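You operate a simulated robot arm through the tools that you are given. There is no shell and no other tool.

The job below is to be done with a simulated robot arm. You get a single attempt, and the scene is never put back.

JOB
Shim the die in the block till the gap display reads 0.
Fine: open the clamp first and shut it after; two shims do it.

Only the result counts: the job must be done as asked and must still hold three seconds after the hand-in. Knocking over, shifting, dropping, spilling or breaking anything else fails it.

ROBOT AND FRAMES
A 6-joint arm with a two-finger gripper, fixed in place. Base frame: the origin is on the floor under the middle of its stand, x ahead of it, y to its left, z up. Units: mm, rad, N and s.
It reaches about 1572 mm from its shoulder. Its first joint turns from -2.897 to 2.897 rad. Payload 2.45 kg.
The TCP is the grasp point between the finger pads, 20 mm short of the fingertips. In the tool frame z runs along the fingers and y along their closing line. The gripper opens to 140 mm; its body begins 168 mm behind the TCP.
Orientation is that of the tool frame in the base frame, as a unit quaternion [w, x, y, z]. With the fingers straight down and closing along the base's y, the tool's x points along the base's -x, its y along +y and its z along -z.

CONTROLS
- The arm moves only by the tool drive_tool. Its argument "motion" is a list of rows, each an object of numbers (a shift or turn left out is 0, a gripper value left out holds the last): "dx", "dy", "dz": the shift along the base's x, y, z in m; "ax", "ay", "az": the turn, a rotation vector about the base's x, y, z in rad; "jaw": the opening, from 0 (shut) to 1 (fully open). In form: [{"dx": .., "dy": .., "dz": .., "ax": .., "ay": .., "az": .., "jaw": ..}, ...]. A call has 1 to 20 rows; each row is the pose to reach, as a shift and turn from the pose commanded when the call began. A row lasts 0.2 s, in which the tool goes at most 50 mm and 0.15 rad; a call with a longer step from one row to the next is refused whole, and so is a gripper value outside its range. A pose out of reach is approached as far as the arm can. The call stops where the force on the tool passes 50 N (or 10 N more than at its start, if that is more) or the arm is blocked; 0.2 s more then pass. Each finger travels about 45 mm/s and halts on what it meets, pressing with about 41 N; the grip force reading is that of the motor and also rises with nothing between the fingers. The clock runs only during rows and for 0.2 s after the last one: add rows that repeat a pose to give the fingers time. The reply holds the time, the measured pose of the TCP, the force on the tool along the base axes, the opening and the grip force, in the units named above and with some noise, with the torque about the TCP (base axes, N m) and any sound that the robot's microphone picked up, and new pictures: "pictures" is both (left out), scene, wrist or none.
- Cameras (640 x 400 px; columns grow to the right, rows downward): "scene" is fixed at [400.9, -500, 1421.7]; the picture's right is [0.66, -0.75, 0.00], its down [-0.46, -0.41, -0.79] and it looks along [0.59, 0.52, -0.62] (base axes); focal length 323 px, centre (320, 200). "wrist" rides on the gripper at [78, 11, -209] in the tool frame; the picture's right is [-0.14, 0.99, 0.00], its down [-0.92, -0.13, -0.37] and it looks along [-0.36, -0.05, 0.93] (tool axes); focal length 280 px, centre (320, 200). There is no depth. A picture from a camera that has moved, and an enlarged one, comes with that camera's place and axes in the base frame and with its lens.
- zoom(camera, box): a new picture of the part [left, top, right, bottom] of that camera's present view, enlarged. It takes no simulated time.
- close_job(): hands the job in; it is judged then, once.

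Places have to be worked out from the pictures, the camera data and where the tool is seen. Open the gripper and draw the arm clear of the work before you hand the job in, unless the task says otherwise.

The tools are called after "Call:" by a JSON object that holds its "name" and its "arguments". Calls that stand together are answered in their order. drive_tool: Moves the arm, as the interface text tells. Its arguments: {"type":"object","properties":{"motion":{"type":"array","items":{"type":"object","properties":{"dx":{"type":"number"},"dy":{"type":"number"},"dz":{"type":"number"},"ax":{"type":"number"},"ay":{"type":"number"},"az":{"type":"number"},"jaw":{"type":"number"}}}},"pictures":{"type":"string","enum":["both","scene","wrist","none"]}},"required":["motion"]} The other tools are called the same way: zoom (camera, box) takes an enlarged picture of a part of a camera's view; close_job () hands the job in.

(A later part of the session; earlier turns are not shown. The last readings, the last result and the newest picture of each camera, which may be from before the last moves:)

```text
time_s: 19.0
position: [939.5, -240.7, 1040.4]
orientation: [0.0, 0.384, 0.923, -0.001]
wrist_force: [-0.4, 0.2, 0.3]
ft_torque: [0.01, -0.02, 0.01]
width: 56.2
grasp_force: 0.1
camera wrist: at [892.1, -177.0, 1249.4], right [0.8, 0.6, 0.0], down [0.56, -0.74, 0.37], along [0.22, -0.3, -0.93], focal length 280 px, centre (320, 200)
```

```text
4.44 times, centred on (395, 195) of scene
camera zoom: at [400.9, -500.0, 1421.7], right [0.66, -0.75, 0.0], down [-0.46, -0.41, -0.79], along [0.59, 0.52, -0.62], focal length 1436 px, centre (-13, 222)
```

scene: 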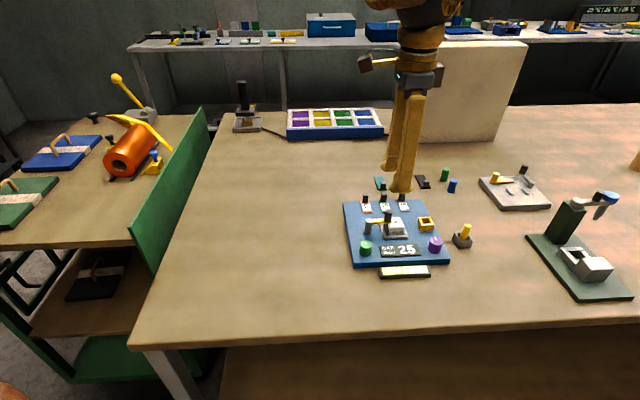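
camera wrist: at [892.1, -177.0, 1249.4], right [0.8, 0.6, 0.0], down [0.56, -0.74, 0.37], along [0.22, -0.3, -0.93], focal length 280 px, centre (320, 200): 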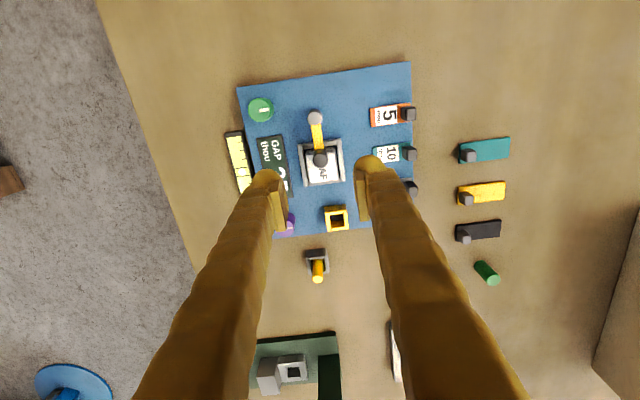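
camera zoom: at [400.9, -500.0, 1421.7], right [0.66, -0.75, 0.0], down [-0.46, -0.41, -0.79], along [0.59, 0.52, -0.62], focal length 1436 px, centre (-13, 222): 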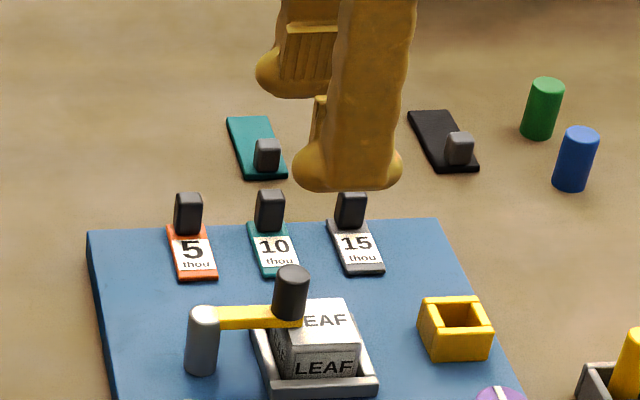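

The knob is about 3 mm closer to the post than the tool; closing direction is aligned with it. I'll descend so the open fingers straddle the knob above the arm.

Call:
{"name": "drive_tool", "arguments": {"motion": [{"dx": -0.0025, "dy": 0.0025, "dz": -0.03}, {"dx": -0.0025, "dy": 0.0025, "dz": -0.06}, {"dx": -0.0025, "dy": 0.0025, "dz": -0.08}, {"dx": -0.0025, "dy": 0.0025, "dz": -0.09}, {"dx": -0.0025, "dy": 0.0025, "dz": -0.1}, {"dx": -0.0025, "dy": 0.0025, "dz": -0.1}], "pictures": "both"}}

Call:
{"name": "zoom", "arguments": {"camera": "scene", "box": [350, 180, 440, 245]}}

Call:
{"name": "zoom", "arguments": {"camera": "wrist", "box": [240, 110, 400, 230]}}

```text
time_s: 20.4
position: [936.1, -237.2, 939.8]
orientation: [0.0, 0.385, 0.923, 0.0]
wrist_force: [0.7, 0.7, 0.4]
ft_torque: [0.01, -0.03, -0.01]
width: 55.8
grasp_force: 0.0
camera wrist: at [888.8, -173.5, 1149.0], right [0.8, 0.6, 0.0], down [0.56, -0.74, 0.37], along [0.22, -0.3, -0.93], focal length 280 px, centre (320, 200)
```

scene: 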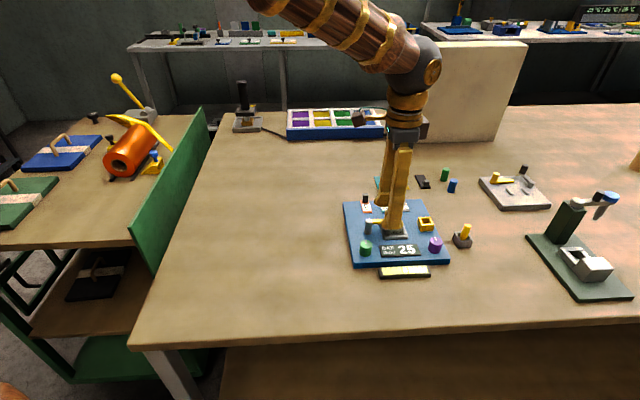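
wrist: 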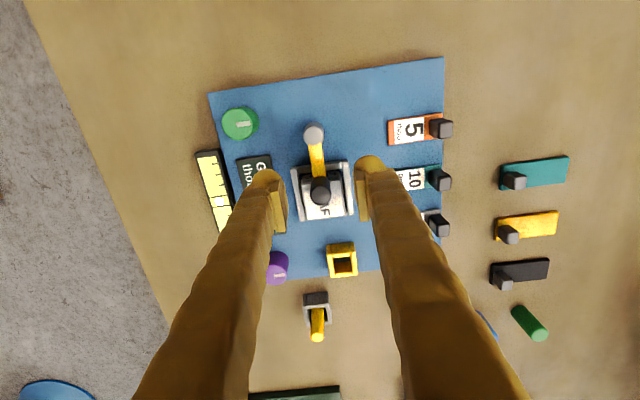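

```text
6.15 times, centred on (395, 212) of scene
camera zoom: at [400.9, -500.0, 1421.7], right [0.66, -0.75, 0.0], down [-0.46, -0.41, -0.79], along [0.59, 0.52, -0.62], focal length 1988 px, centre (-142, 123)
```

zoom: 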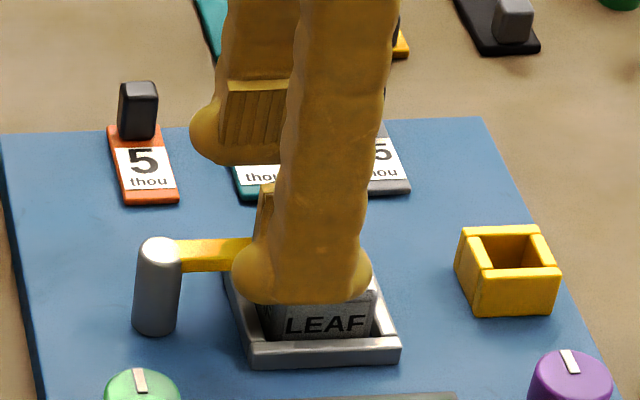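

```text
3.33 times, centred on (320, 170) of wrist
camera zoom: at [888.8, -173.5, 1149.0], right [0.8, 0.6, 0.0], down [0.56, -0.74, 0.37], along [0.22, -0.3, -0.93], focal length 935 px, centre (320, 300)
```

zoom: 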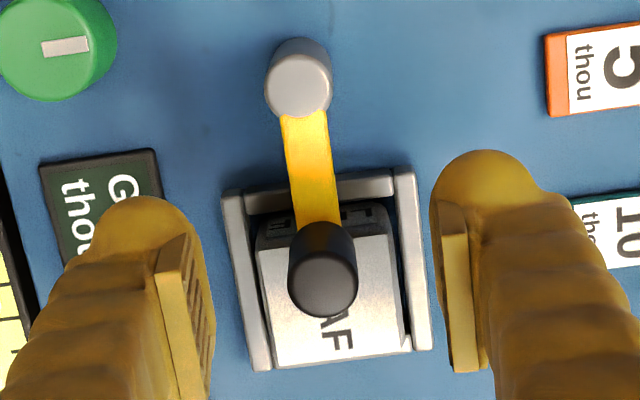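

The knob is centred between the fingers at the right height. Closing on it.

Call:
{"name": "drive_tool", "arguments": {"motion": [{"jaw": 0.2}, {"jaw": 0.1}, {"jaw": 0.05}, {"jaw": 0.05}, {"jaw": 0.05}], "pictures": "wrist"}}

```text
time_s: 21.6
position: [936.5, -235.9, 941.2]
orientation: [0.001, 0.384, 0.923, 0.0]
wrist_force: [5.3, 2.7, -1.7]
ft_torque: [0.02, -0.06, 0.02]
width: 16.4
grasp_force: 42.1
camera wrist: at [889.0, -173.4, 1148.9], right [0.8, 0.6, 0.0], down [0.56, -0.74, 0.37], along [0.22, -0.3, -0.93], focal length 280 px, centre (320, 200)
```

wrist: 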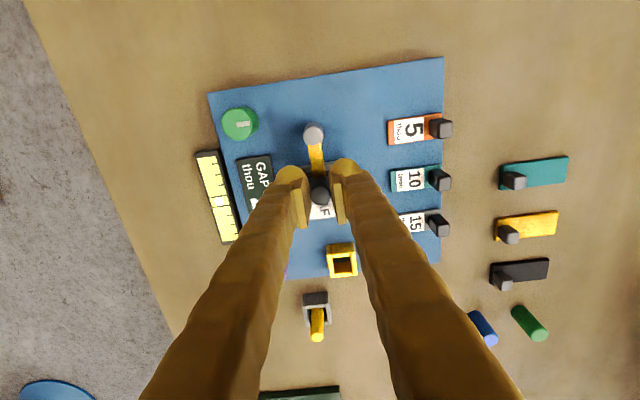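

Gripped (16.4 mm knob). I'll test a small swing towards the rear along the arc and watch the force.

Call:
{"name": "drive_tool", "arguments": {"motion": [{"dx": 0.0023, "dy": 0.0025, "az": 0.075}, {"dx": 0.0044, "dy": 0.0051, "az": 0.15}, {"dx": 0.0044, "dy": 0.0051, "az": 0.15}], "pictures": "wrist"}}

```text
time_s: 22.4
position: [941.6, -232.7, 940.5]
orientation: [0.001, 0.314, 0.949, 0.0]
wrist_force: [-2.1, -5.8, -2.1]
ft_torque: [0.03, 0.16, 0.22]
width: 16.7
grasp_force: 42.1
camera wrist: at [884.2, -176.5, 1149.0], right [0.7, 0.71, 0.0], down [0.66, -0.65, 0.37], along [0.26, -0.26, -0.93], focal length 280 px, centre (320, 200)
```

wrist: 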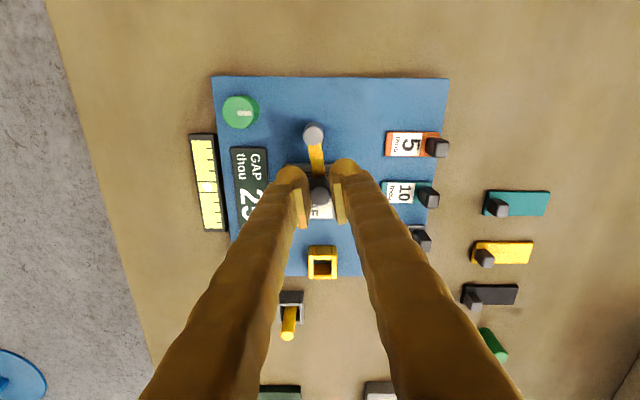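

The clamp swings rearwards with little resistance. Continuing along the arc.

Call:
{"name": "drive_tool", "arguments": {"motion": [{"dx": 0.00294, "dy": 0.00452, "az": 0.12}, {"dx": 0.00531, "dy": 0.00938, "az": 0.24}, {"dx": 0.00709, "dy": 0.01447, "az": 0.36}, {"dx": 0.00824, "dy": 0.01975, "az": 0.48}, {"dx": 0.00875, "dy": 0.02511, "az": 0.6}, {"dx": 0.00862, "dy": 0.03051, "az": 0.72}, {"dx": 0.00862, "dy": 0.03051, "az": 0.72}], "pictures": "wrist"}}

```text
time_s: 24.0
position: [947.7, -200.2, 941.2]
orientation: [0.001, -0.041, 0.999, -0.001]
wrist_force: [-26.4, -1.6, 5.9]
ft_torque: [-0.05, 0.43, -0.11]
width: 16.6
grasp_force: 42.9
camera wrist: at [870.0, -196.5, 1149.0], right [0.06, 1.0, 0.0], down [0.93, -0.05, 0.37], along [0.37, -0.02, -0.93], focal length 280 px, centre (320, 200)
```

wrist: 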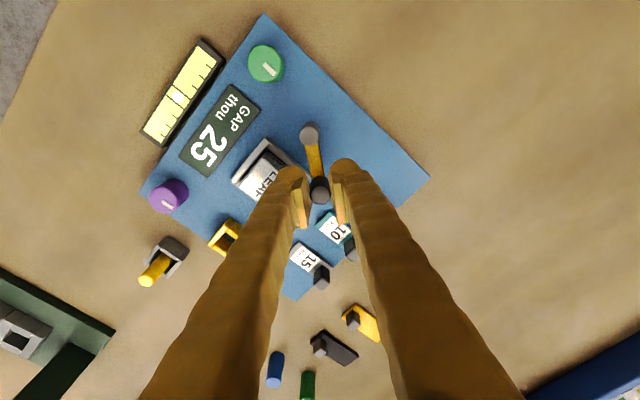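

There is a 26 N radial force, so my arc radius is slightly too large. I'll zoom in to re-measure the pivot relative to the grip.

Call:
{"name": "zoom", "arguments": {"camera": "wrist", "box": [270, 110, 370, 210]}}

```text
4.00 times, centred on (320, 160) of wrist
camera zoom: at [870.0, -196.5, 1149.0], right [0.06, 1.0, 0.0], down [0.93, -0.05, 0.37], along [0.37, -0.02, -0.93], focal length 1122 px, centre (320, 360)
```

zoom: 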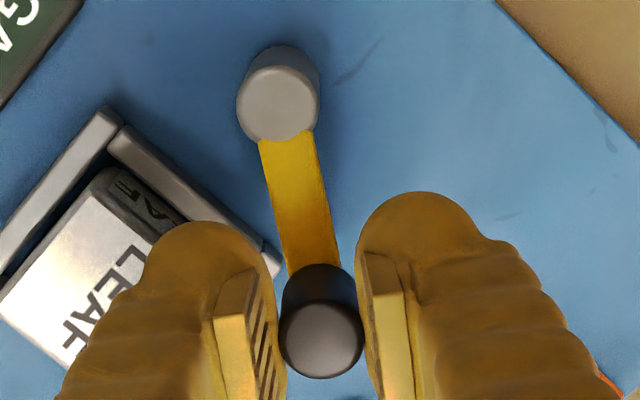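

Actual radius is about 42 mm. I'll finish the swing to about 90° with the corrected arc.

Call:
{"name": "drive_tool", "arguments": {"motion": [{"dx": -0.0017, "dy": 0.003, "az": 0.13}, {"dx": -0.003, "dy": 0.0079, "az": 0.25}, {"dx": -0.005, "dy": 0.0125, "az": 0.37}, {"dx": -0.0075, "dy": 0.0169, "az": 0.49}, {"dx": -0.0104, "dy": 0.0209, "az": 0.61}, {"dx": -0.013, "dy": 0.0237, "az": 0.7}, {"dx": -0.013, "dy": 0.0237, "az": 0.7}], "pictures": "both"}}

```text
time_s: 25.6
position: [936.8, -177.1, 939.7]
orientation: [0.002, -0.382, 0.924, 0.0]
wrist_force: [22.7, 5.9, 6.3]
ft_torque: [0.09, -0.32, 0.06]
width: 16.6
grasp_force: 42.5
camera wrist: at [873.5, -225.2, 1148.7], right [-0.6, 0.8, 0.0], down [0.74, 0.56, 0.37], along [0.3, 0.22, -0.93], focal length 280 px, centre (320, 200)
```

scene: 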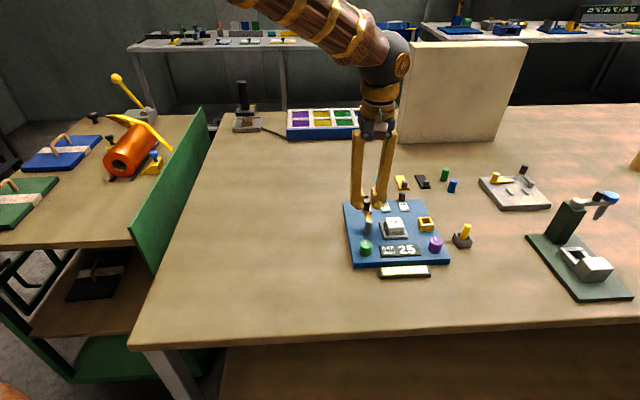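
wrist: 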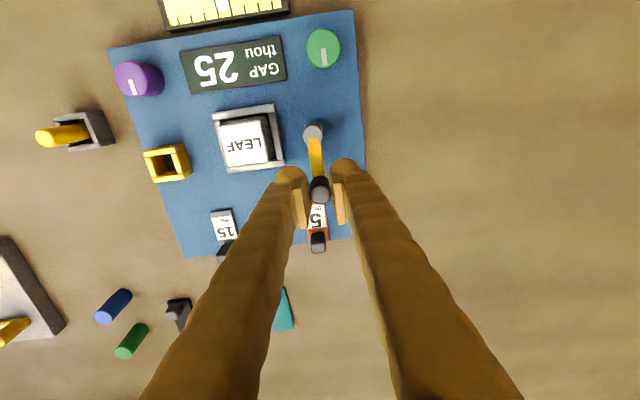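

The clamp is open to about 90°. I'll release the knob, rise, and look at the die from above.

Call:
{"name": "drive_tool", "arguments": {"motion": [{"jaw": 0.2}, {"jaw": 0.3}, {"jaw": 0.3}, {"dz": 0.03, "jaw": 0.3}, {"dz": 0.07, "jaw": 0.3}, {"dz": 0.1, "jaw": 0.3}, {"dx": 0.0, "dy": 0.0, "dz": 0.12, "jaw": 0.3}], "pictures": "both"}}

Call:
{"name": "zoom", "arguments": {"camera": "wrist", "box": [200, 60, 360, 180]}}

Call:
{"name": "zoom", "arguments": {"camera": "scene", "box": [340, 185, 450, 265]}}

```text
time_s: 27.2
position: [936.4, -178.2, 1059.5]
orientation: [0.0, -0.382, 0.924, 0.001]
wrist_force: [-0.6, -0.3, -0.2]
ft_torque: [0.01, 0.02, 0.02]
width: 41.9
grasp_force: 0.0
camera wrist: at [873.0, -225.1, 1269.1], right [-0.6, 0.8, 0.0], down [0.74, 0.56, 0.37], along [0.3, 0.22, -0.93], focal length 280 px, centre (320, 200)
```

scene: 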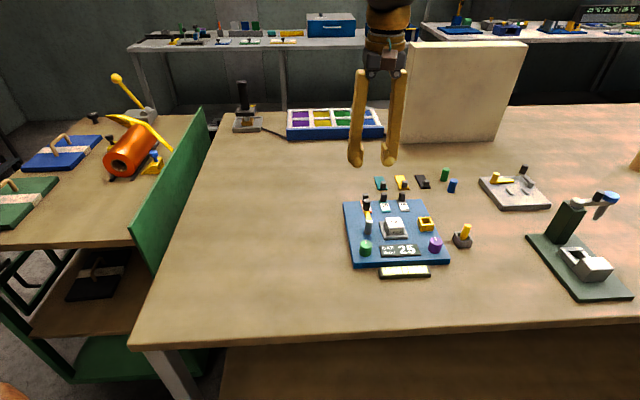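
wrist: 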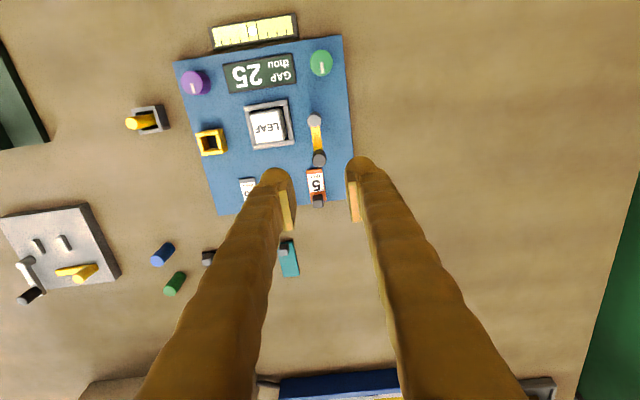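

```text
3.33 times, centred on (280, 120) of wrist
camera zoom: at [873.0, -225.1, 1269.1], right [-0.6, 0.8, 0.0], down [0.74, 0.56, 0.37], along [0.3, 0.22, -0.93], focal length 935 px, centre (453, 467)
```

zoom: 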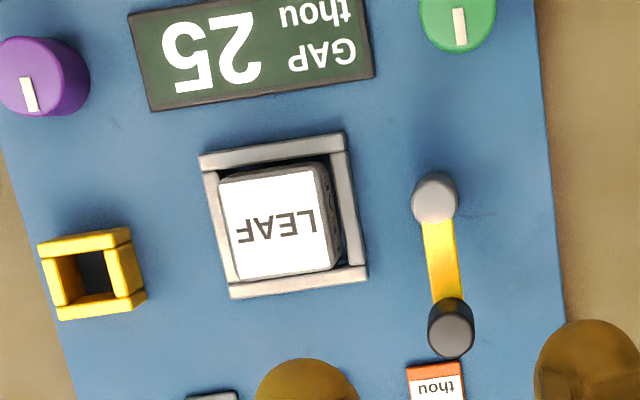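

```text
5.00 times, centred on (395, 225) of scene
camera zoom: at [400.9, -500.0, 1421.7], right [0.66, -0.75, 0.0], down [-0.46, -0.41, -0.79], along [0.59, 0.52, -0.62], focal length 1616 px, centre (-55, 75)
```

zoom: 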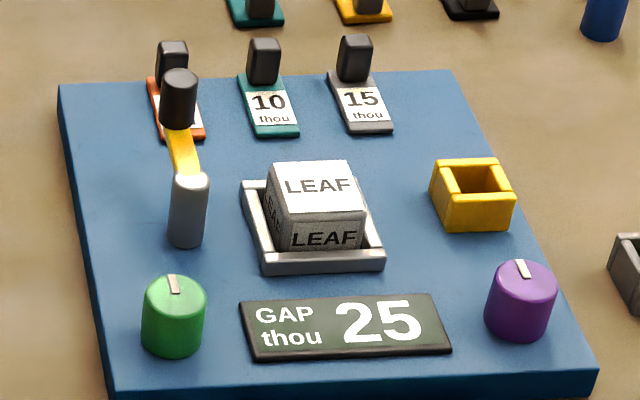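

Call:
{"name": "zoom", "arguments": {"camera": "scene", "box": [374, 212, 414, 242]}}

Call:
{"name": "zoom", "arguments": {"camera": "wrist", "box": [240, 95, 300, 155]}}

```text
13.33 times, centred on (394, 227) of scene
camera zoom: at [400.9, -500.0, 1421.7], right [0.66, -0.75, 0.0], down [-0.46, -0.41, -0.79], along [0.59, 0.52, -0.62], focal length 4308 px, centre (-667, -160)
```

zoom: 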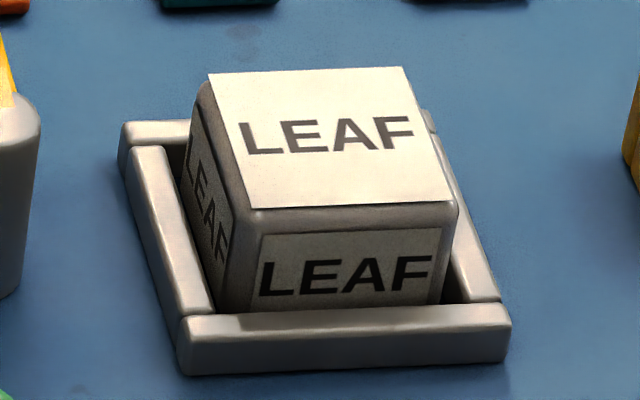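

```text
6.67 times, centred on (270, 125) of wrist
camera zoom: at [873.0, -225.1, 1269.1], right [-0.6, 0.8, 0.0], down [0.74, 0.56, 0.37], along [0.3, 0.22, -0.93], focal length 1869 px, centre (653, 700)
```

zoom: 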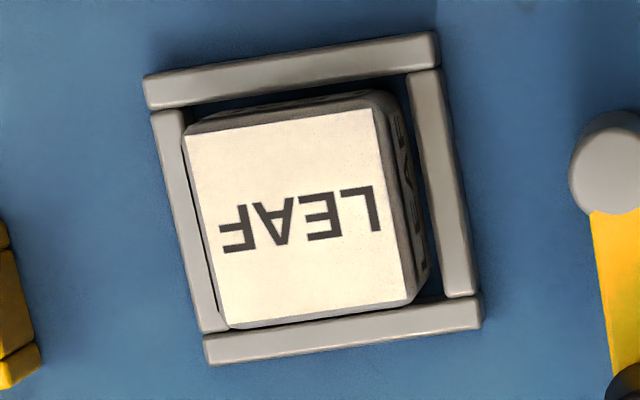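

The die looks undisturbed and the clamp stays open; the arm cleared the die top by only ~1 mm, so shims can't go under or over the die. They must stand in the ~4 mm gaps beside it. I'll measure shim thickness and tab more exactly.

Call:
{"name": "zoom", "arguments": {"camera": "scene", "box": [394, 190, 414, 214]}}

Call:
{"name": "zoom", "arguments": {"camera": "scene", "box": [376, 190, 396, 214]}}

Call:
{"name": "zoom", "arguments": {"camera": "scene", "box": [380, 226, 412, 242]}}

```text
16.00 times, centred on (404, 202) of scene
camera zoom: at [400.9, -500.0, 1421.7], right [0.66, -0.75, 0.0], down [-0.46, -0.41, -0.79], along [0.59, 0.52, -0.62], focal length 5170 px, centre (-1024, 168)
```

zoom: 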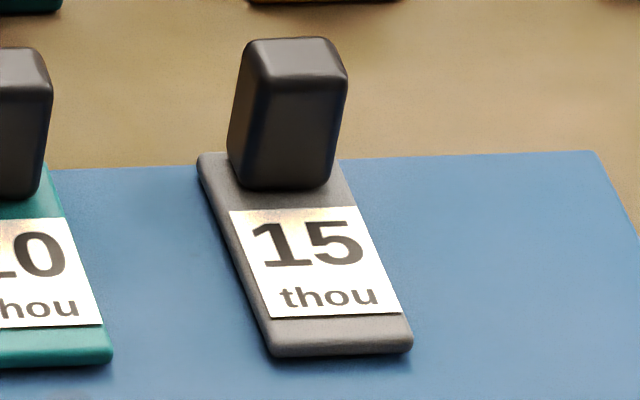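

```text
16.00 times, centred on (386, 202) of scene
camera zoom: at [400.9, -500.0, 1421.7], right [0.66, -0.75, 0.0], down [-0.46, -0.41, -0.79], along [0.59, 0.52, -0.62], focal length 5170 px, centre (-736, 168)
```

zoom: 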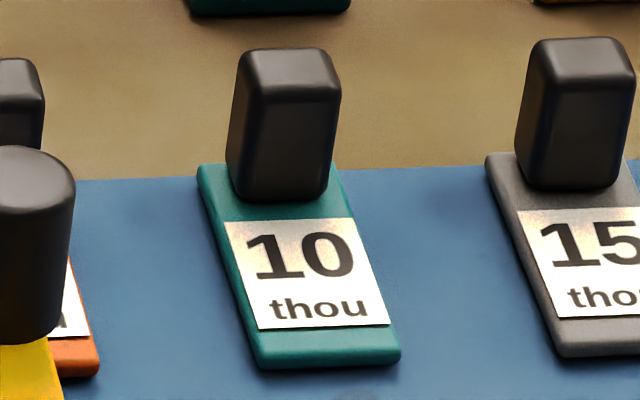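

```text
16.00 times, centred on (396, 234) of scene
camera zoom: at [400.9, -500.0, 1421.7], right [0.66, -0.75, 0.0], down [-0.46, -0.41, -0.79], along [0.59, 0.52, -0.62], focal length 5170 px, centre (-896, -344)
```

zoom: 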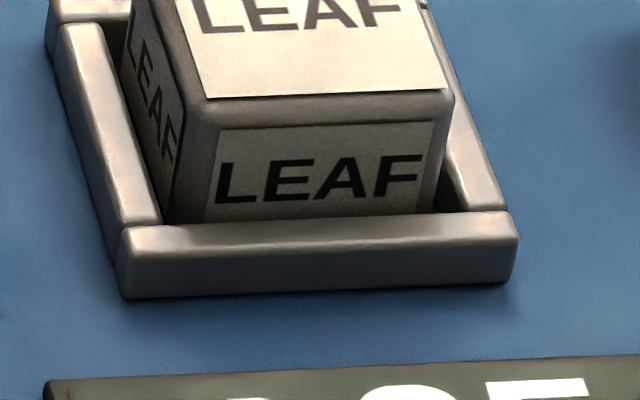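

Shims are about 3 mm thick, 24 x 52 mm, so they fit standing in the 4 mm pocket gap with the tab outside. I'll turn the gripper so that it can take the tabs on their sides from behind, starting with shim 15.

Call:
{"name": "drive_tool", "arguments": {"motion": [{"dx": 0.012, "dy": -0.002, "az": -0.14}, {"dx": 0.024, "dy": -0.004, "az": -0.28}, {"dx": 0.036, "dy": -0.006, "az": -0.42}, {"dx": 0.048, "dy": -0.008, "az": -0.56}, {"dx": 0.06, "dy": -0.01, "az": -0.7}, {"dx": 0.072, "dy": -0.012, "az": -0.84}, {"dx": 0.084, "dy": -0.014, "az": -0.98}, {"dx": 0.096, "dy": -0.016, "az": -1.12}, {"dx": 0.108, "dy": -0.018, "az": -1.26}, {"dx": 0.12, "dy": -0.02, "az": -1.4}, {"dx": 0.13, "dy": -0.023, "az": -1.5}, {"dx": 0.135, "dy": -0.0255, "az": -1.5708}, {"dx": 0.135, "dy": -0.0255, "az": -1.5708}], "pictures": "none"}}

Call:
{"name": "drive_tool", "arguments": {"motion": [{"az": -0.14}, {"az": -0.28}, {"az": -0.42}, {"az": -0.56}, {"az": -0.7}, {"az": -0.84}, {"az": -0.98}, {"az": -1.12}, {"az": -1.26}, {"az": -1.4}, {"az": -1.5}, {"az": -1.5708}, {"az": -1.5708}], "pictures": "both"}}

```text
time_s: 30.0
position: [1070.3, -203.3, 1059.2]
orientation: [0.001, 0.385, 0.923, 0.0]
wrist_force: [-0.3, -0.3, -0.3]
ft_torque: [0.0, 0.01, 0.02]
width: 41.8
grasp_force: 0.0
```

```text
time_s: 32.8
position: [1071.2, -202.2, 1059.8]
orientation: [0.0, 0.925, 0.38, -0.001]
wrist_force: [0.0, -0.3, -0.3]
ft_torque: [0.0, 0.02, -0.01]
width: 41.9
grasp_force: 0.0
camera wrist: at [1135.2, -155.5, 1268.4], right [0.6, -0.8, 0.0], down [-0.74, -0.56, 0.37], along [-0.3, -0.22, -0.93], focal length 280 px, centre (320, 200)
```

scene: 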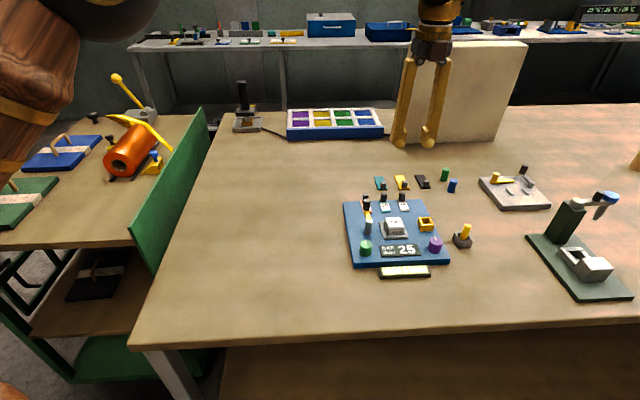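
wrist: 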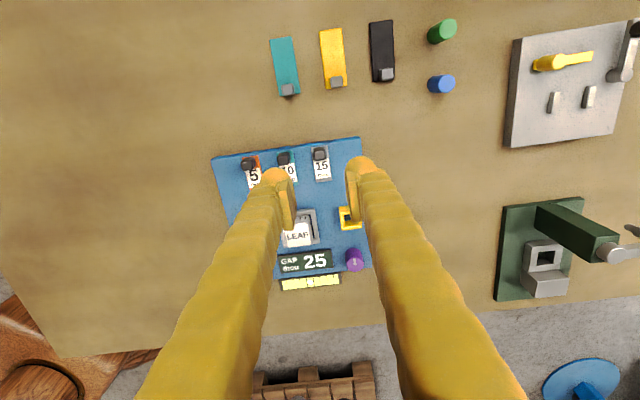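

Call:
{"name": "zoom", "arguments": {"camera": "wrist", "box": [230, 130, 370, 230]}}

Call:
{"name": "zoom", "arguments": {"camera": "wrist", "box": [295, 135, 345, 190]}}

```text
4.00 times, centred on (300, 180) of wrist
camera zoom: at [1135.2, -155.5, 1268.4], right [0.6, -0.8, 0.0], down [-0.74, -0.56, 0.37], along [-0.3, -0.22, -0.93], focal length 1122 px, centre (400, 280)
```

zoom: 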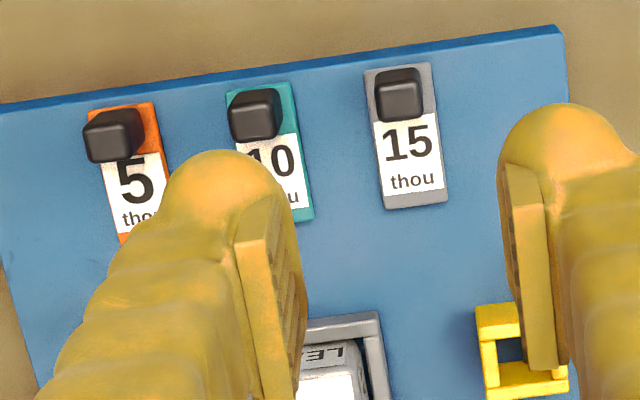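

```text
7.27 times, centred on (320, 162) of wrist
camera zoom: at [1135.2, -155.5, 1268.4], right [0.6, -0.8, 0.0], down [-0.74, -0.56, 0.37], along [-0.3, -0.22, -0.93], focal length 2039 px, centre (320, 473)
```

zoom: 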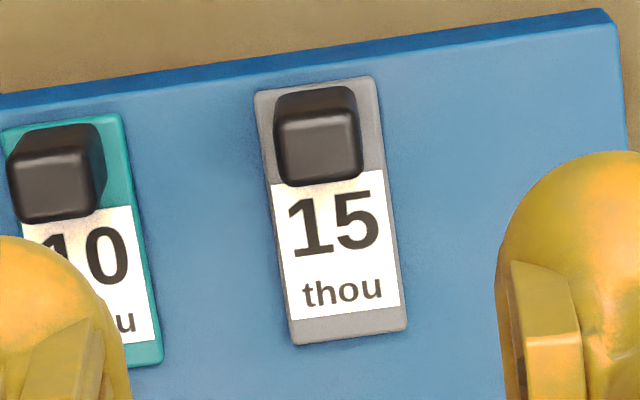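

Tab 15 is near [1069, -204.5] and the tool yaw matches the panel. I'll tilt the gripper 45° (body to the rear) and lower to just above the tab.

Call:
{"name": "drive_tool", "arguments": {"motion": [{"dx": -0.0022, "dy": -0.002, "dz": -0.02, "ax": -0.0925, "ay": 0.0925}, {"dx": -0.0022, "dy": -0.002, "dz": -0.04, "ax": -0.185, "ay": 0.185}, {"dx": -0.0022, "dy": -0.002, "dz": -0.06, "ax": -0.2776, "ay": 0.2776}, {"dx": -0.0022, "dy": -0.002, "dz": -0.08, "ax": -0.37, "ay": 0.37}, {"dx": -0.0022, "dy": -0.002, "dz": -0.1, "ax": -0.4627, "ay": 0.4627}, {"dx": -0.0022, "dy": -0.002, "dz": -0.115, "ax": -0.5553, "ay": 0.5553}, {"dx": -0.0022, "dy": -0.002, "dz": -0.115, "ax": -0.5553, "ay": 0.5553}], "pictures": "both"}}

Call:
{"name": "zoom", "arguments": {"camera": "wrist", "box": [250, 120, 390, 230]}}

Call:
{"name": "zoom", "arguments": {"camera": "scene", "box": [370, 140, 450, 215]}}

```text
time_s: 34.4
position: [1068.3, -204.9, 945.6]
orientation: [0.148, 0.854, 0.352, -0.354]
wrist_force: [-0.9, 0.2, 0.0]
ft_torque: [0.05, -0.01, -0.01]
width: 41.8
grasp_force: 0.0
camera wrist: at [1220.4, -68.9, 1036.7], right [0.63, -0.77, 0.1], down [-0.37, -0.18, 0.91], along [-0.69, -0.61, -0.4], focal length 280 px, centre (320, 200)
```

scene: 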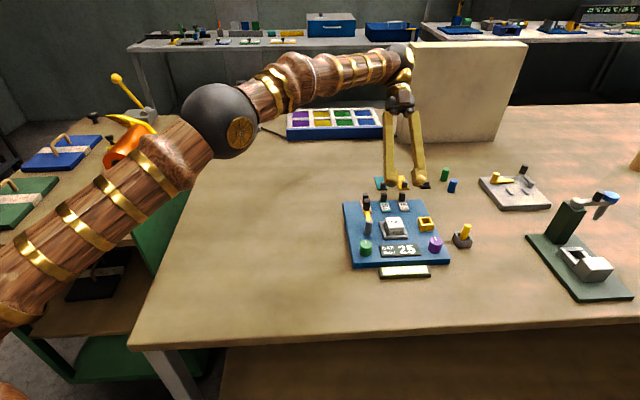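
wrist: 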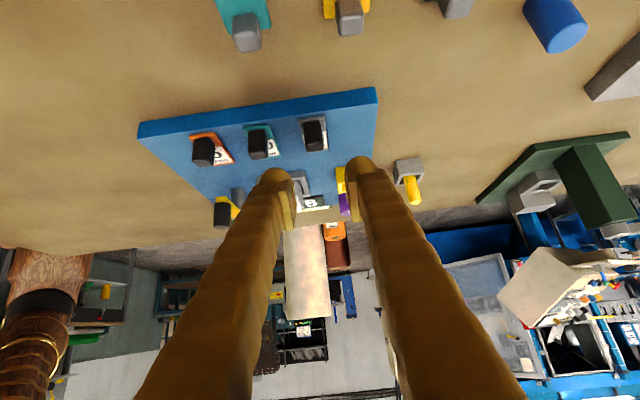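

```text
3.64 times, centred on (320, 175) of wrist
camera zoom: at [1220.4, -68.9, 1036.7], right [0.63, -0.77, 0.1], down [-0.37, -0.18, 0.91], along [-0.69, -0.61, -0.4], focal length 1020 px, centre (320, 291)
```

zoom: 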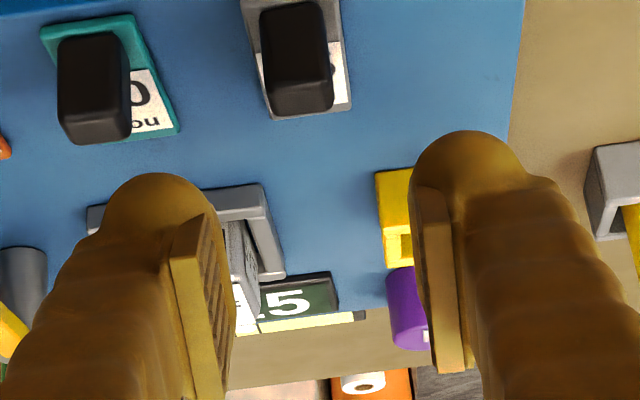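

```text
5.33 times, centred on (410, 178) of scene
camera zoom: at [400.9, -500.0, 1421.7], right [0.66, -0.75, 0.0], down [-0.46, -0.41, -0.79], along [0.59, 0.52, -0.62], focal length 1723 px, centre (-160, 320)
```

zoom: 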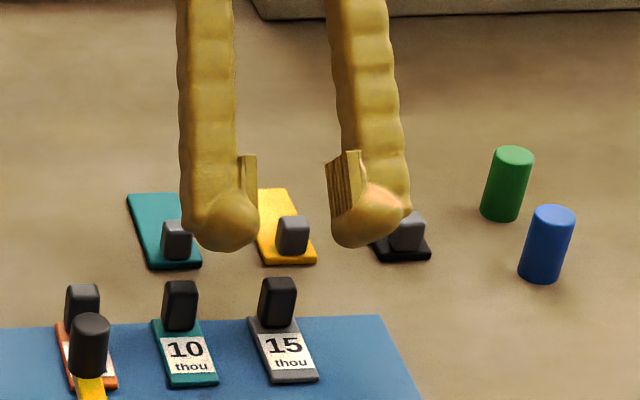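

Stereo between the last two views puts the tab top at z≈900.5 and the plate top at z≈873, with the TCP right over the tab. I'll narrow the jaws to clear the neighbouring tab, shift 3 mm rearwards and descend to z≈905 to check.

Call:
{"name": "drive_tool", "arguments": {"motion": [{"dx": 0.002, "dy": 0.0022, "jaw": 0.175}, {"dx": 0.002, "dy": 0.0022, "jaw": 0.175}, {"dx": 0.002, "dy": 0.0022, "dz": -0.02, "jaw": 0.175}, {"dx": 0.002, "dy": 0.0022, "dz": -0.038, "jaw": 0.175}, {"dx": 0.002, "dy": 0.0022, "dz": -0.038, "jaw": 0.175}], "pictures": "both"}}

Call:
{"name": "zoom", "arguments": {"camera": "wrist", "box": [250, 130, 390, 230]}}

Call:
{"name": "zoom", "arguments": {"camera": "scene", "box": [370, 165, 435, 215]}}

```text
time_s: 35.6
position: [1070.8, -202.3, 906.2]
orientation: [0.147, 0.854, 0.352, -0.354]
wrist_force: [0.2, -0.3, 0.2]
ft_torque: [0.01, -0.03, 0.01]
width: 24.6
grasp_force: 0.1
camera wrist: at [1222.8, -66.8, 997.7], right [0.63, -0.77, 0.1], down [-0.37, -0.18, 0.91], along [-0.68, -0.61, -0.4], focal length 280 px, centre (320, 200)
```

scene: 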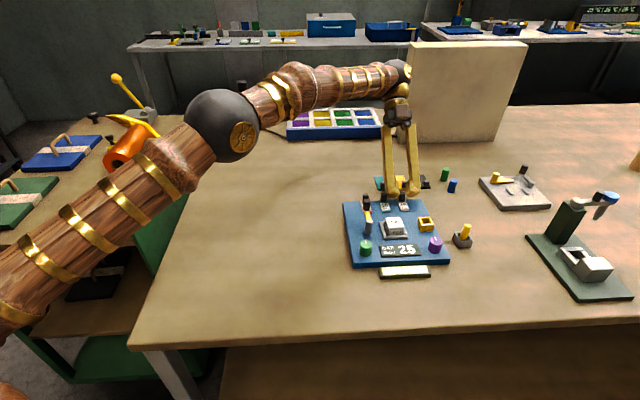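
wrist: 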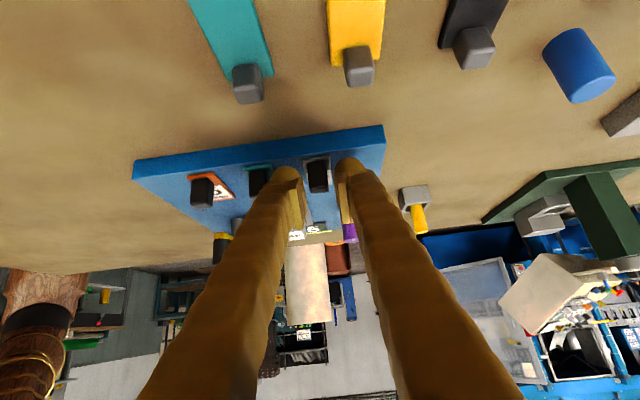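

```text
4.00 times, centred on (320, 180) of wrist
camera zoom: at [1222.8, -66.8, 997.7], right [0.63, -0.77, 0.1], down [-0.37, -0.18, 0.91], along [-0.68, -0.61, -0.4], focal length 1122 px, centre (320, 280)
```

zoom: 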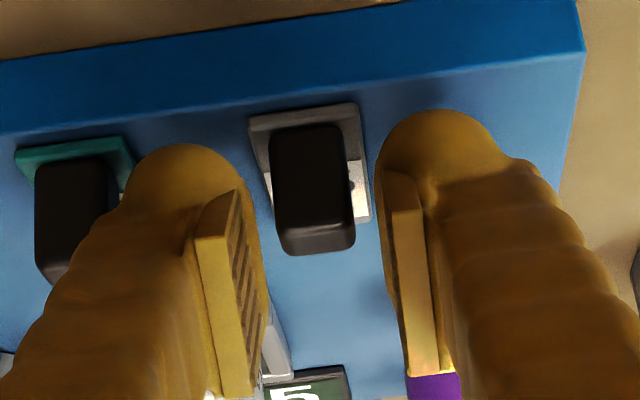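

```text
8.00 times, centred on (402, 190) of scene
camera zoom: at [400.9, -500.0, 1421.7], right [0.66, -0.75, 0.0], down [-0.46, -0.41, -0.79], along [0.59, 0.52, -0.62], focal length 2585 px, centre (-340, 280)
```

zoom: 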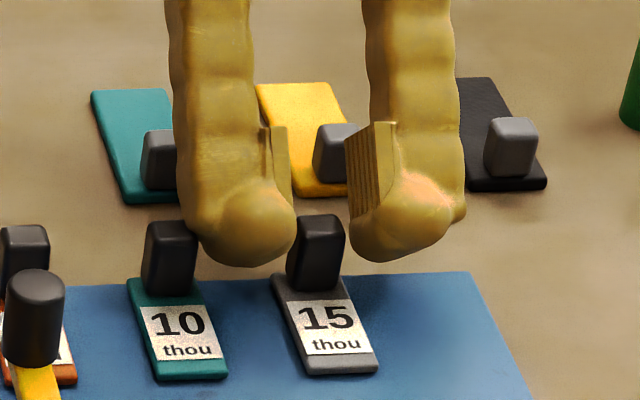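

Alignment looks good with the tab between the pads and the neighbour clear. I'll lower 10 mm more and check force before closing.

Call:
{"name": "drive_tool", "arguments": {"motion": [{"dz": -0.004}, {"dz": -0.008}, {"dz": -0.01}, {"dz": -0.01}], "pictures": "both"}}

Call:
{"name": "zoom", "arguments": {"camera": "wrist", "box": [250, 130, 390, 230]}}

Call:
{"name": "zoom", "arguments": {"camera": "scene", "box": [375, 170, 430, 215]}}

```text
time_s: 36.6
position: [1070.6, -201.8, 896.0]
orientation: [0.148, 0.854, 0.352, -0.355]
wrist_force: [-1.0, -0.1, 0.6]
ft_torque: [-0.03, 0.01, 0.02]
width: 24.5
grasp_force: 0.0
camera wrist: at [1222.7, -67.0, 988.0], right [0.63, -0.77, 0.1], down [-0.37, -0.18, 0.91], along [-0.69, -0.61, -0.4], focal length 280 px, centre (320, 200)
```

scene: 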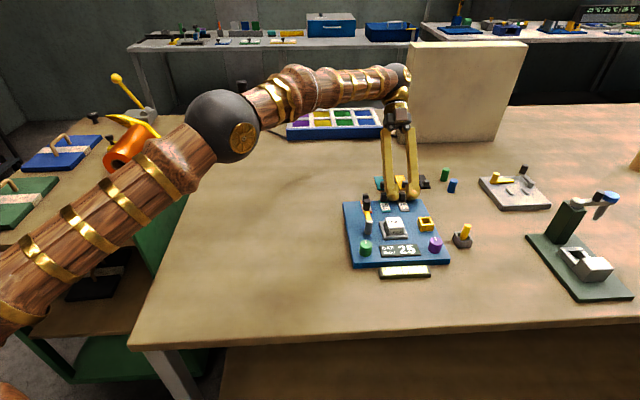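
wrist: 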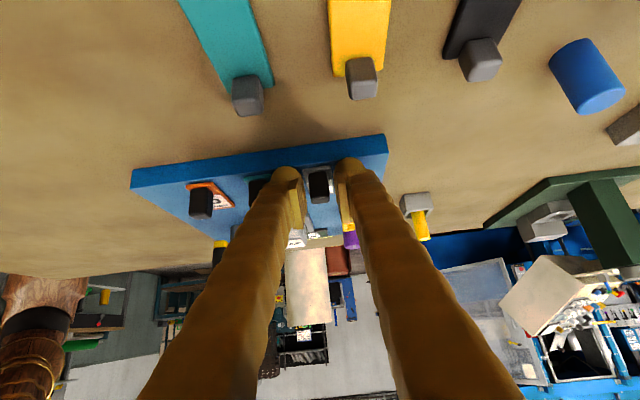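

```text
4.00 times, centred on (320, 180) of wrist
camera zoom: at [1222.7, -67.0, 988.0], right [0.63, -0.77, 0.1], down [-0.37, -0.18, 0.91], along [-0.69, -0.61, -0.4], focal length 1122 px, centre (320, 280)
```

zoom: 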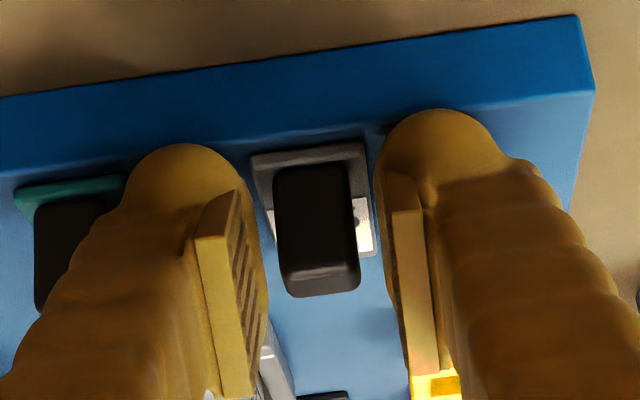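

```text
8.89 times, centred on (402, 192) of scene
camera zoom: at [400.9, -500.0, 1421.7], right [0.66, -0.75, 0.0], down [-0.46, -0.41, -0.79], along [0.59, 0.52, -0.62], focal length 2872 px, centre (-413, 267)
```

zoom: 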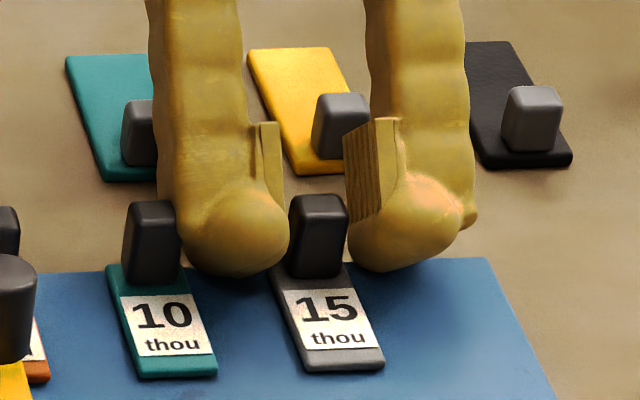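

No contact and the tab is well between the pads. Closing on the tab of shim 15.

Call:
{"name": "drive_tool", "arguments": {"motion": [{"jaw": 0.12}, {"jaw": 0.07}, {"jaw": 0.05}, {"jaw": 0.05}], "pictures": "wrist"}}

Call:
{"name": "zoom", "arguments": {"camera": "wrist", "box": [250, 130, 390, 230]}}

```text
time_s: 37.6
position: [1071.8, -203.4, 898.1]
orientation: [0.147, 0.854, 0.352, -0.354]
wrist_force: [-7.5, 7.2, 22.6]
ft_torque: [0.3, 0.26, 0.06]
width: 14.8
grasp_force: 41.2
camera wrist: at [1222.5, -66.7, 989.6], right [0.63, -0.77, 0.1], down [-0.37, -0.18, 0.91], along [-0.68, -0.61, -0.4], focal length 280 px, centre (320, 200)
```

wrist: 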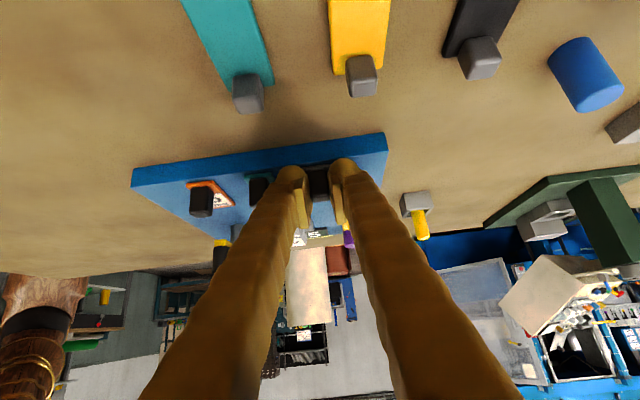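

```text
4.00 times, centred on (320, 180) of wrist
camera zoom: at [1222.5, -66.7, 989.6], right [0.63, -0.77, 0.1], down [-0.37, -0.18, 0.91], along [-0.68, -0.61, -0.4], focal length 1122 px, centre (320, 280)
```

zoom: 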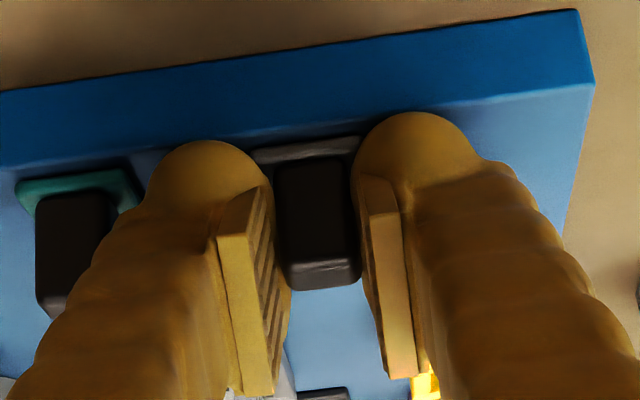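

Gripped at 14.8 mm; there is some upward contact force, so I'll lift gently and check.

Call:
{"name": "drive_tool", "arguments": {"motion": [{"dz": 0.005}, {"dz": 0.012}, {"dz": 0.025}, {"dz": 0.04}, {"dz": 0.04}], "pictures": "both"}}

Call:
{"name": "zoom", "arguments": {"camera": "wrist", "box": [250, 130, 390, 230]}}

Call:
{"name": "zoom", "arguments": {"camera": "scene", "box": [365, 155, 440, 215]}}

```text
time_s: 38.8
position: [1071.5, -202.8, 936.5]
orientation: [0.147, 0.854, 0.352, -0.354]
wrist_force: [0.2, 0.1, -0.2]
ft_torque: [0.0, -0.02, 0.01]
width: 7.0
grasp_force: 0.1
camera wrist: at [1222.8, -67.0, 1029.0], right [0.63, -0.77, 0.1], down [-0.37, -0.18, 0.91], along [-0.68, -0.61, -0.4], focal length 280 px, centre (320, 200)
```

scene: 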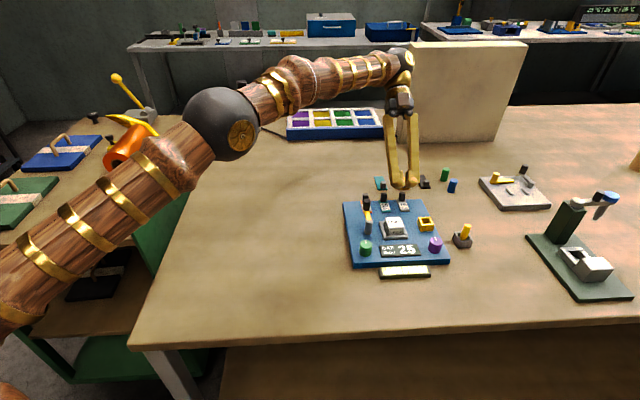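
wrist: 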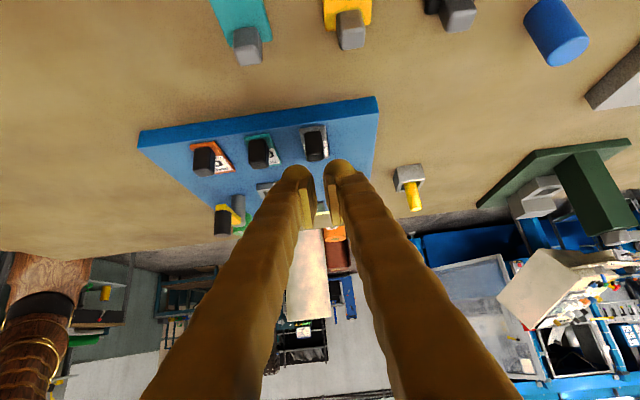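

```text
4.00 times, centred on (320, 180) of wrist
camera zoom: at [1222.8, -67.0, 1029.0], right [0.63, -0.77, 0.1], down [-0.37, -0.18, 0.91], along [-0.68, -0.61, -0.4], focal length 1122 px, centre (320, 280)
```

zoom: 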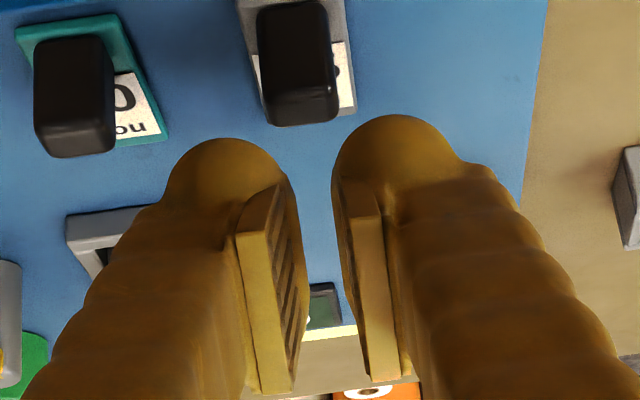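

```text
6.67 times, centred on (402, 185) of scene
camera zoom: at [400.9, -500.0, 1421.7], right [0.66, -0.75, 0.0], down [-0.46, -0.41, -0.79], along [0.59, 0.52, -0.62], focal length 2154 px, centre (-230, 300)
```

zoom: 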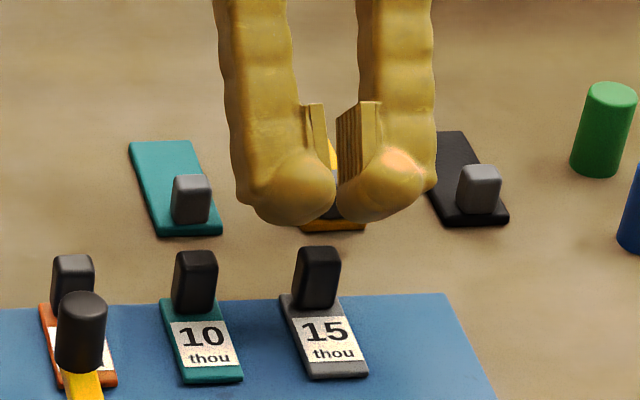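

The grip slipped off: the tab stayed in place. I'll check that shim 15 hasn't shifted and look at how the fingers and pads are shaped.

Call:
{"name": "zoom", "arguments": {"camera": "scene", "box": [394, 190, 414, 214]}}

Call:
{"name": "zoom", "arguments": {"camera": "scene", "box": [390, 165, 422, 192]}}

Call:
{"name": "zoom", "arguments": {"camera": "wrist", "box": [285, 150, 355, 200]}}

```text
16.00 times, centred on (404, 202) of scene
camera zoom: at [400.9, -500.0, 1421.7], right [0.66, -0.75, 0.0], down [-0.46, -0.41, -0.79], along [0.59, 0.52, -0.62], focal length 5170 px, centre (-1024, 168)
```

zoom: 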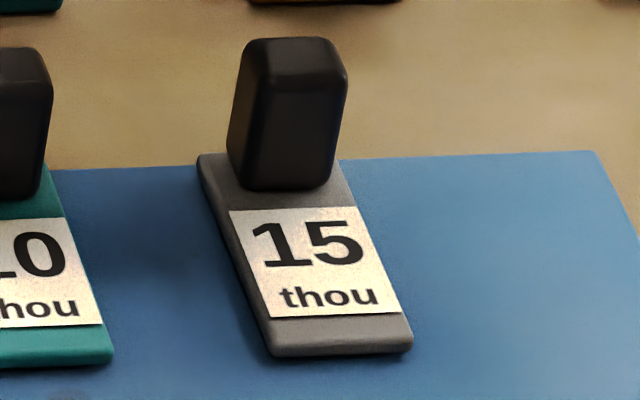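

```text
14.81 times, centred on (406, 178) of scene
camera zoom: at [400.9, -500.0, 1421.7], right [0.66, -0.75, 0.0], down [-0.46, -0.41, -0.79], along [0.59, 0.52, -0.62], focal length 4787 px, centre (-954, 518)
```

zoom: 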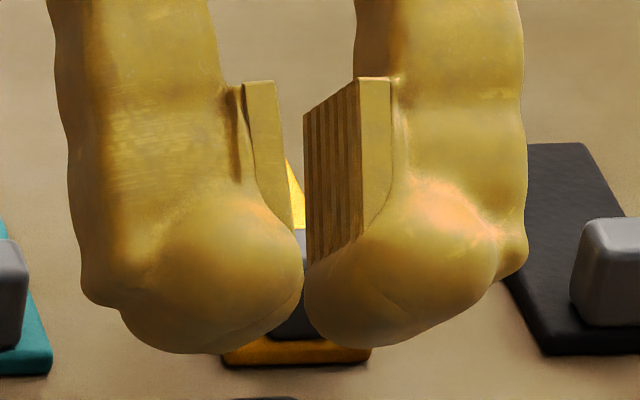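

```text
8.00 times, centred on (320, 175) of wrist
camera zoom: at [1222.8, -67.0, 1029.0], right [0.63, -0.77, 0.1], down [-0.37, -0.18, 0.91], along [-0.68, -0.61, -0.4], focal length 2243 px, centre (320, 400)
```

zoom: 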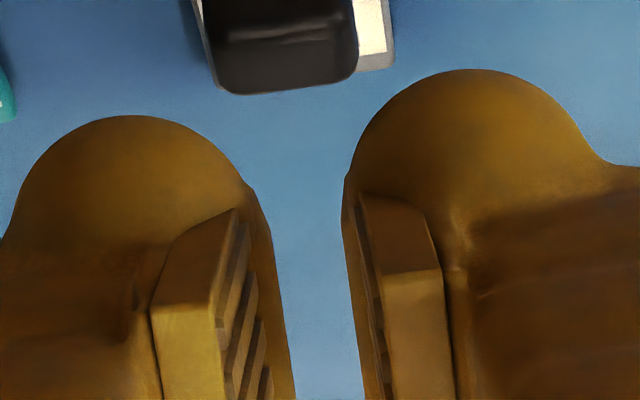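

Shim 15 did not budge, even with ~10 N sideways and a firm pull up, so it appears to be guided or held rather than loose. I'll regrip slightly higher and test whether it slides along its length instead.

Call:
{"name": "drive_tool", "arguments": {"motion": [{"jaw": 0.175}, {"jaw": 0.175}, {"dz": -0.015, "jaw": 0.175}, {"dz": -0.03, "jaw": 0.175}, {"dz": -0.036, "jaw": 0.175}, {"dz": -0.036, "jaw": 0.12}, {"dz": -0.036, "jaw": 0.08}, {"dz": -0.036, "jaw": 0.05}, {"dz": -0.036, "jaw": 0.05}], "pictures": "wrist"}}

Call:
{"name": "zoom", "arguments": {"camera": "wrist", "box": [250, 130, 390, 230]}}

```text
time_s: 40.8
position: [1070.6, -202.9, 900.3]
orientation: [0.148, 0.854, 0.352, -0.355]
wrist_force: [0.6, -0.3, -2.2]
ft_torque: [0.12, -0.02, 0.08]
width: 14.6
grasp_force: 40.4
camera wrist: at [1222.8, -66.5, 992.6], right [0.63, -0.77, 0.1], down [-0.37, -0.18, 0.91], along [-0.68, -0.61, -0.4], focal length 280 px, centre (320, 200)
```

wrist: 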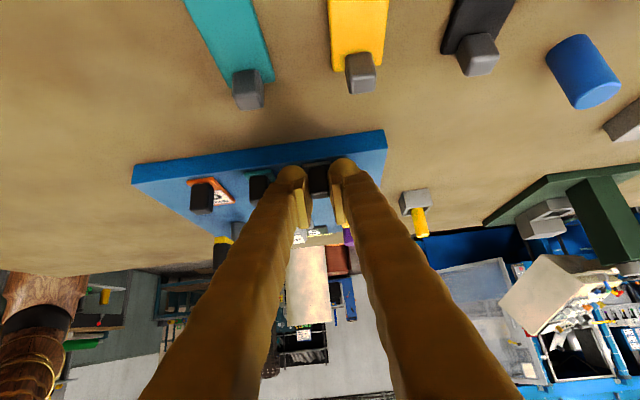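

```text
4.00 times, centred on (320, 180) of wrist
camera zoom: at [1222.8, -66.5, 992.6], right [0.63, -0.77, 0.1], down [-0.37, -0.18, 0.91], along [-0.68, -0.61, -0.4], focal length 1122 px, centre (320, 280)
```

zoom: 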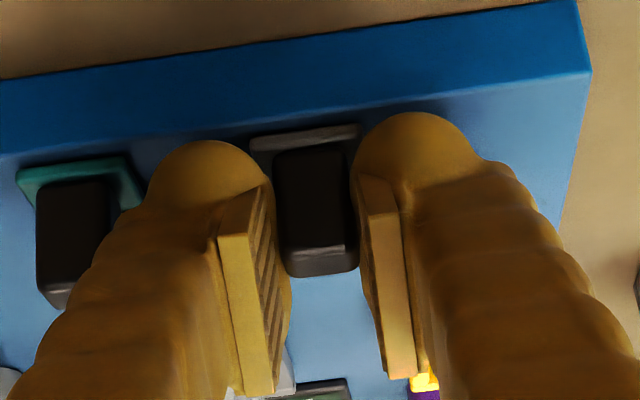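

Clean grip now with almost no side load. I'll try a small lift of a few mm and read the force.

Call:
{"name": "drive_tool", "arguments": {"motion": [{"dz": 0.001}, {"dz": 0.002}, {"dz": 0.003}, {"dz": 0.003}], "pictures": "wrist"}}

Call:
{"name": "zoom", "arguments": {"camera": "wrist", "box": [250, 130, 390, 230]}}

```text
time_s: 41.8
position: [1070.9, -203.2, 902.6]
orientation: [0.147, 0.854, 0.352, -0.355]
wrist_force: [-4.7, 5.0, -25.4]
ft_torque: [0.14, -0.06, 0.0]
width: 14.7
grasp_force: 40.9
camera wrist: at [1222.9, -66.6, 994.7], right [0.63, -0.77, 0.1], down [-0.37, -0.18, 0.91], along [-0.69, -0.61, -0.4], focal length 280 px, centre (320, 200)
```

wrist: 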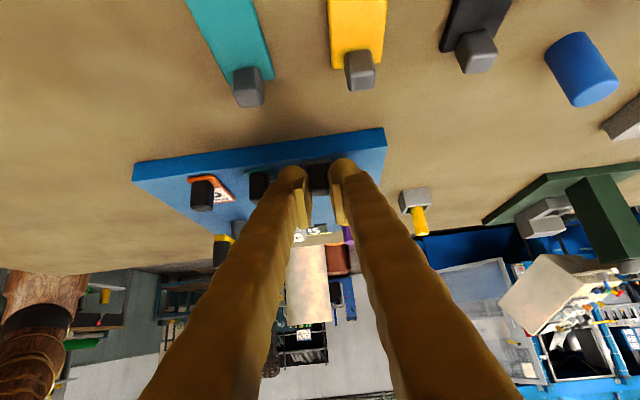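

```text
4.00 times, centred on (320, 180) of wrist
camera zoom: at [1222.9, -66.6, 994.7], right [0.63, -0.77, 0.1], down [-0.37, -0.18, 0.91], along [-0.69, -0.61, -0.4], focal length 1122 px, centre (320, 280)
```

zoom: 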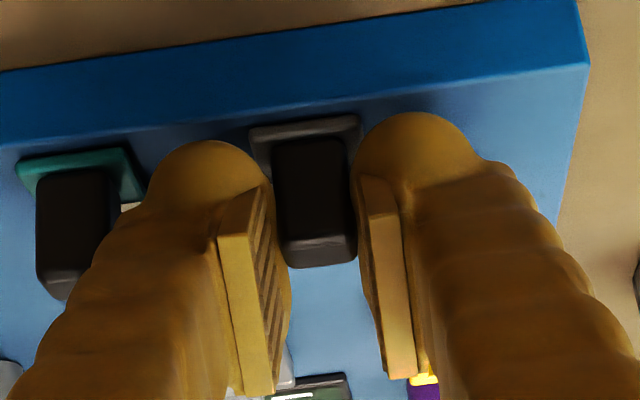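

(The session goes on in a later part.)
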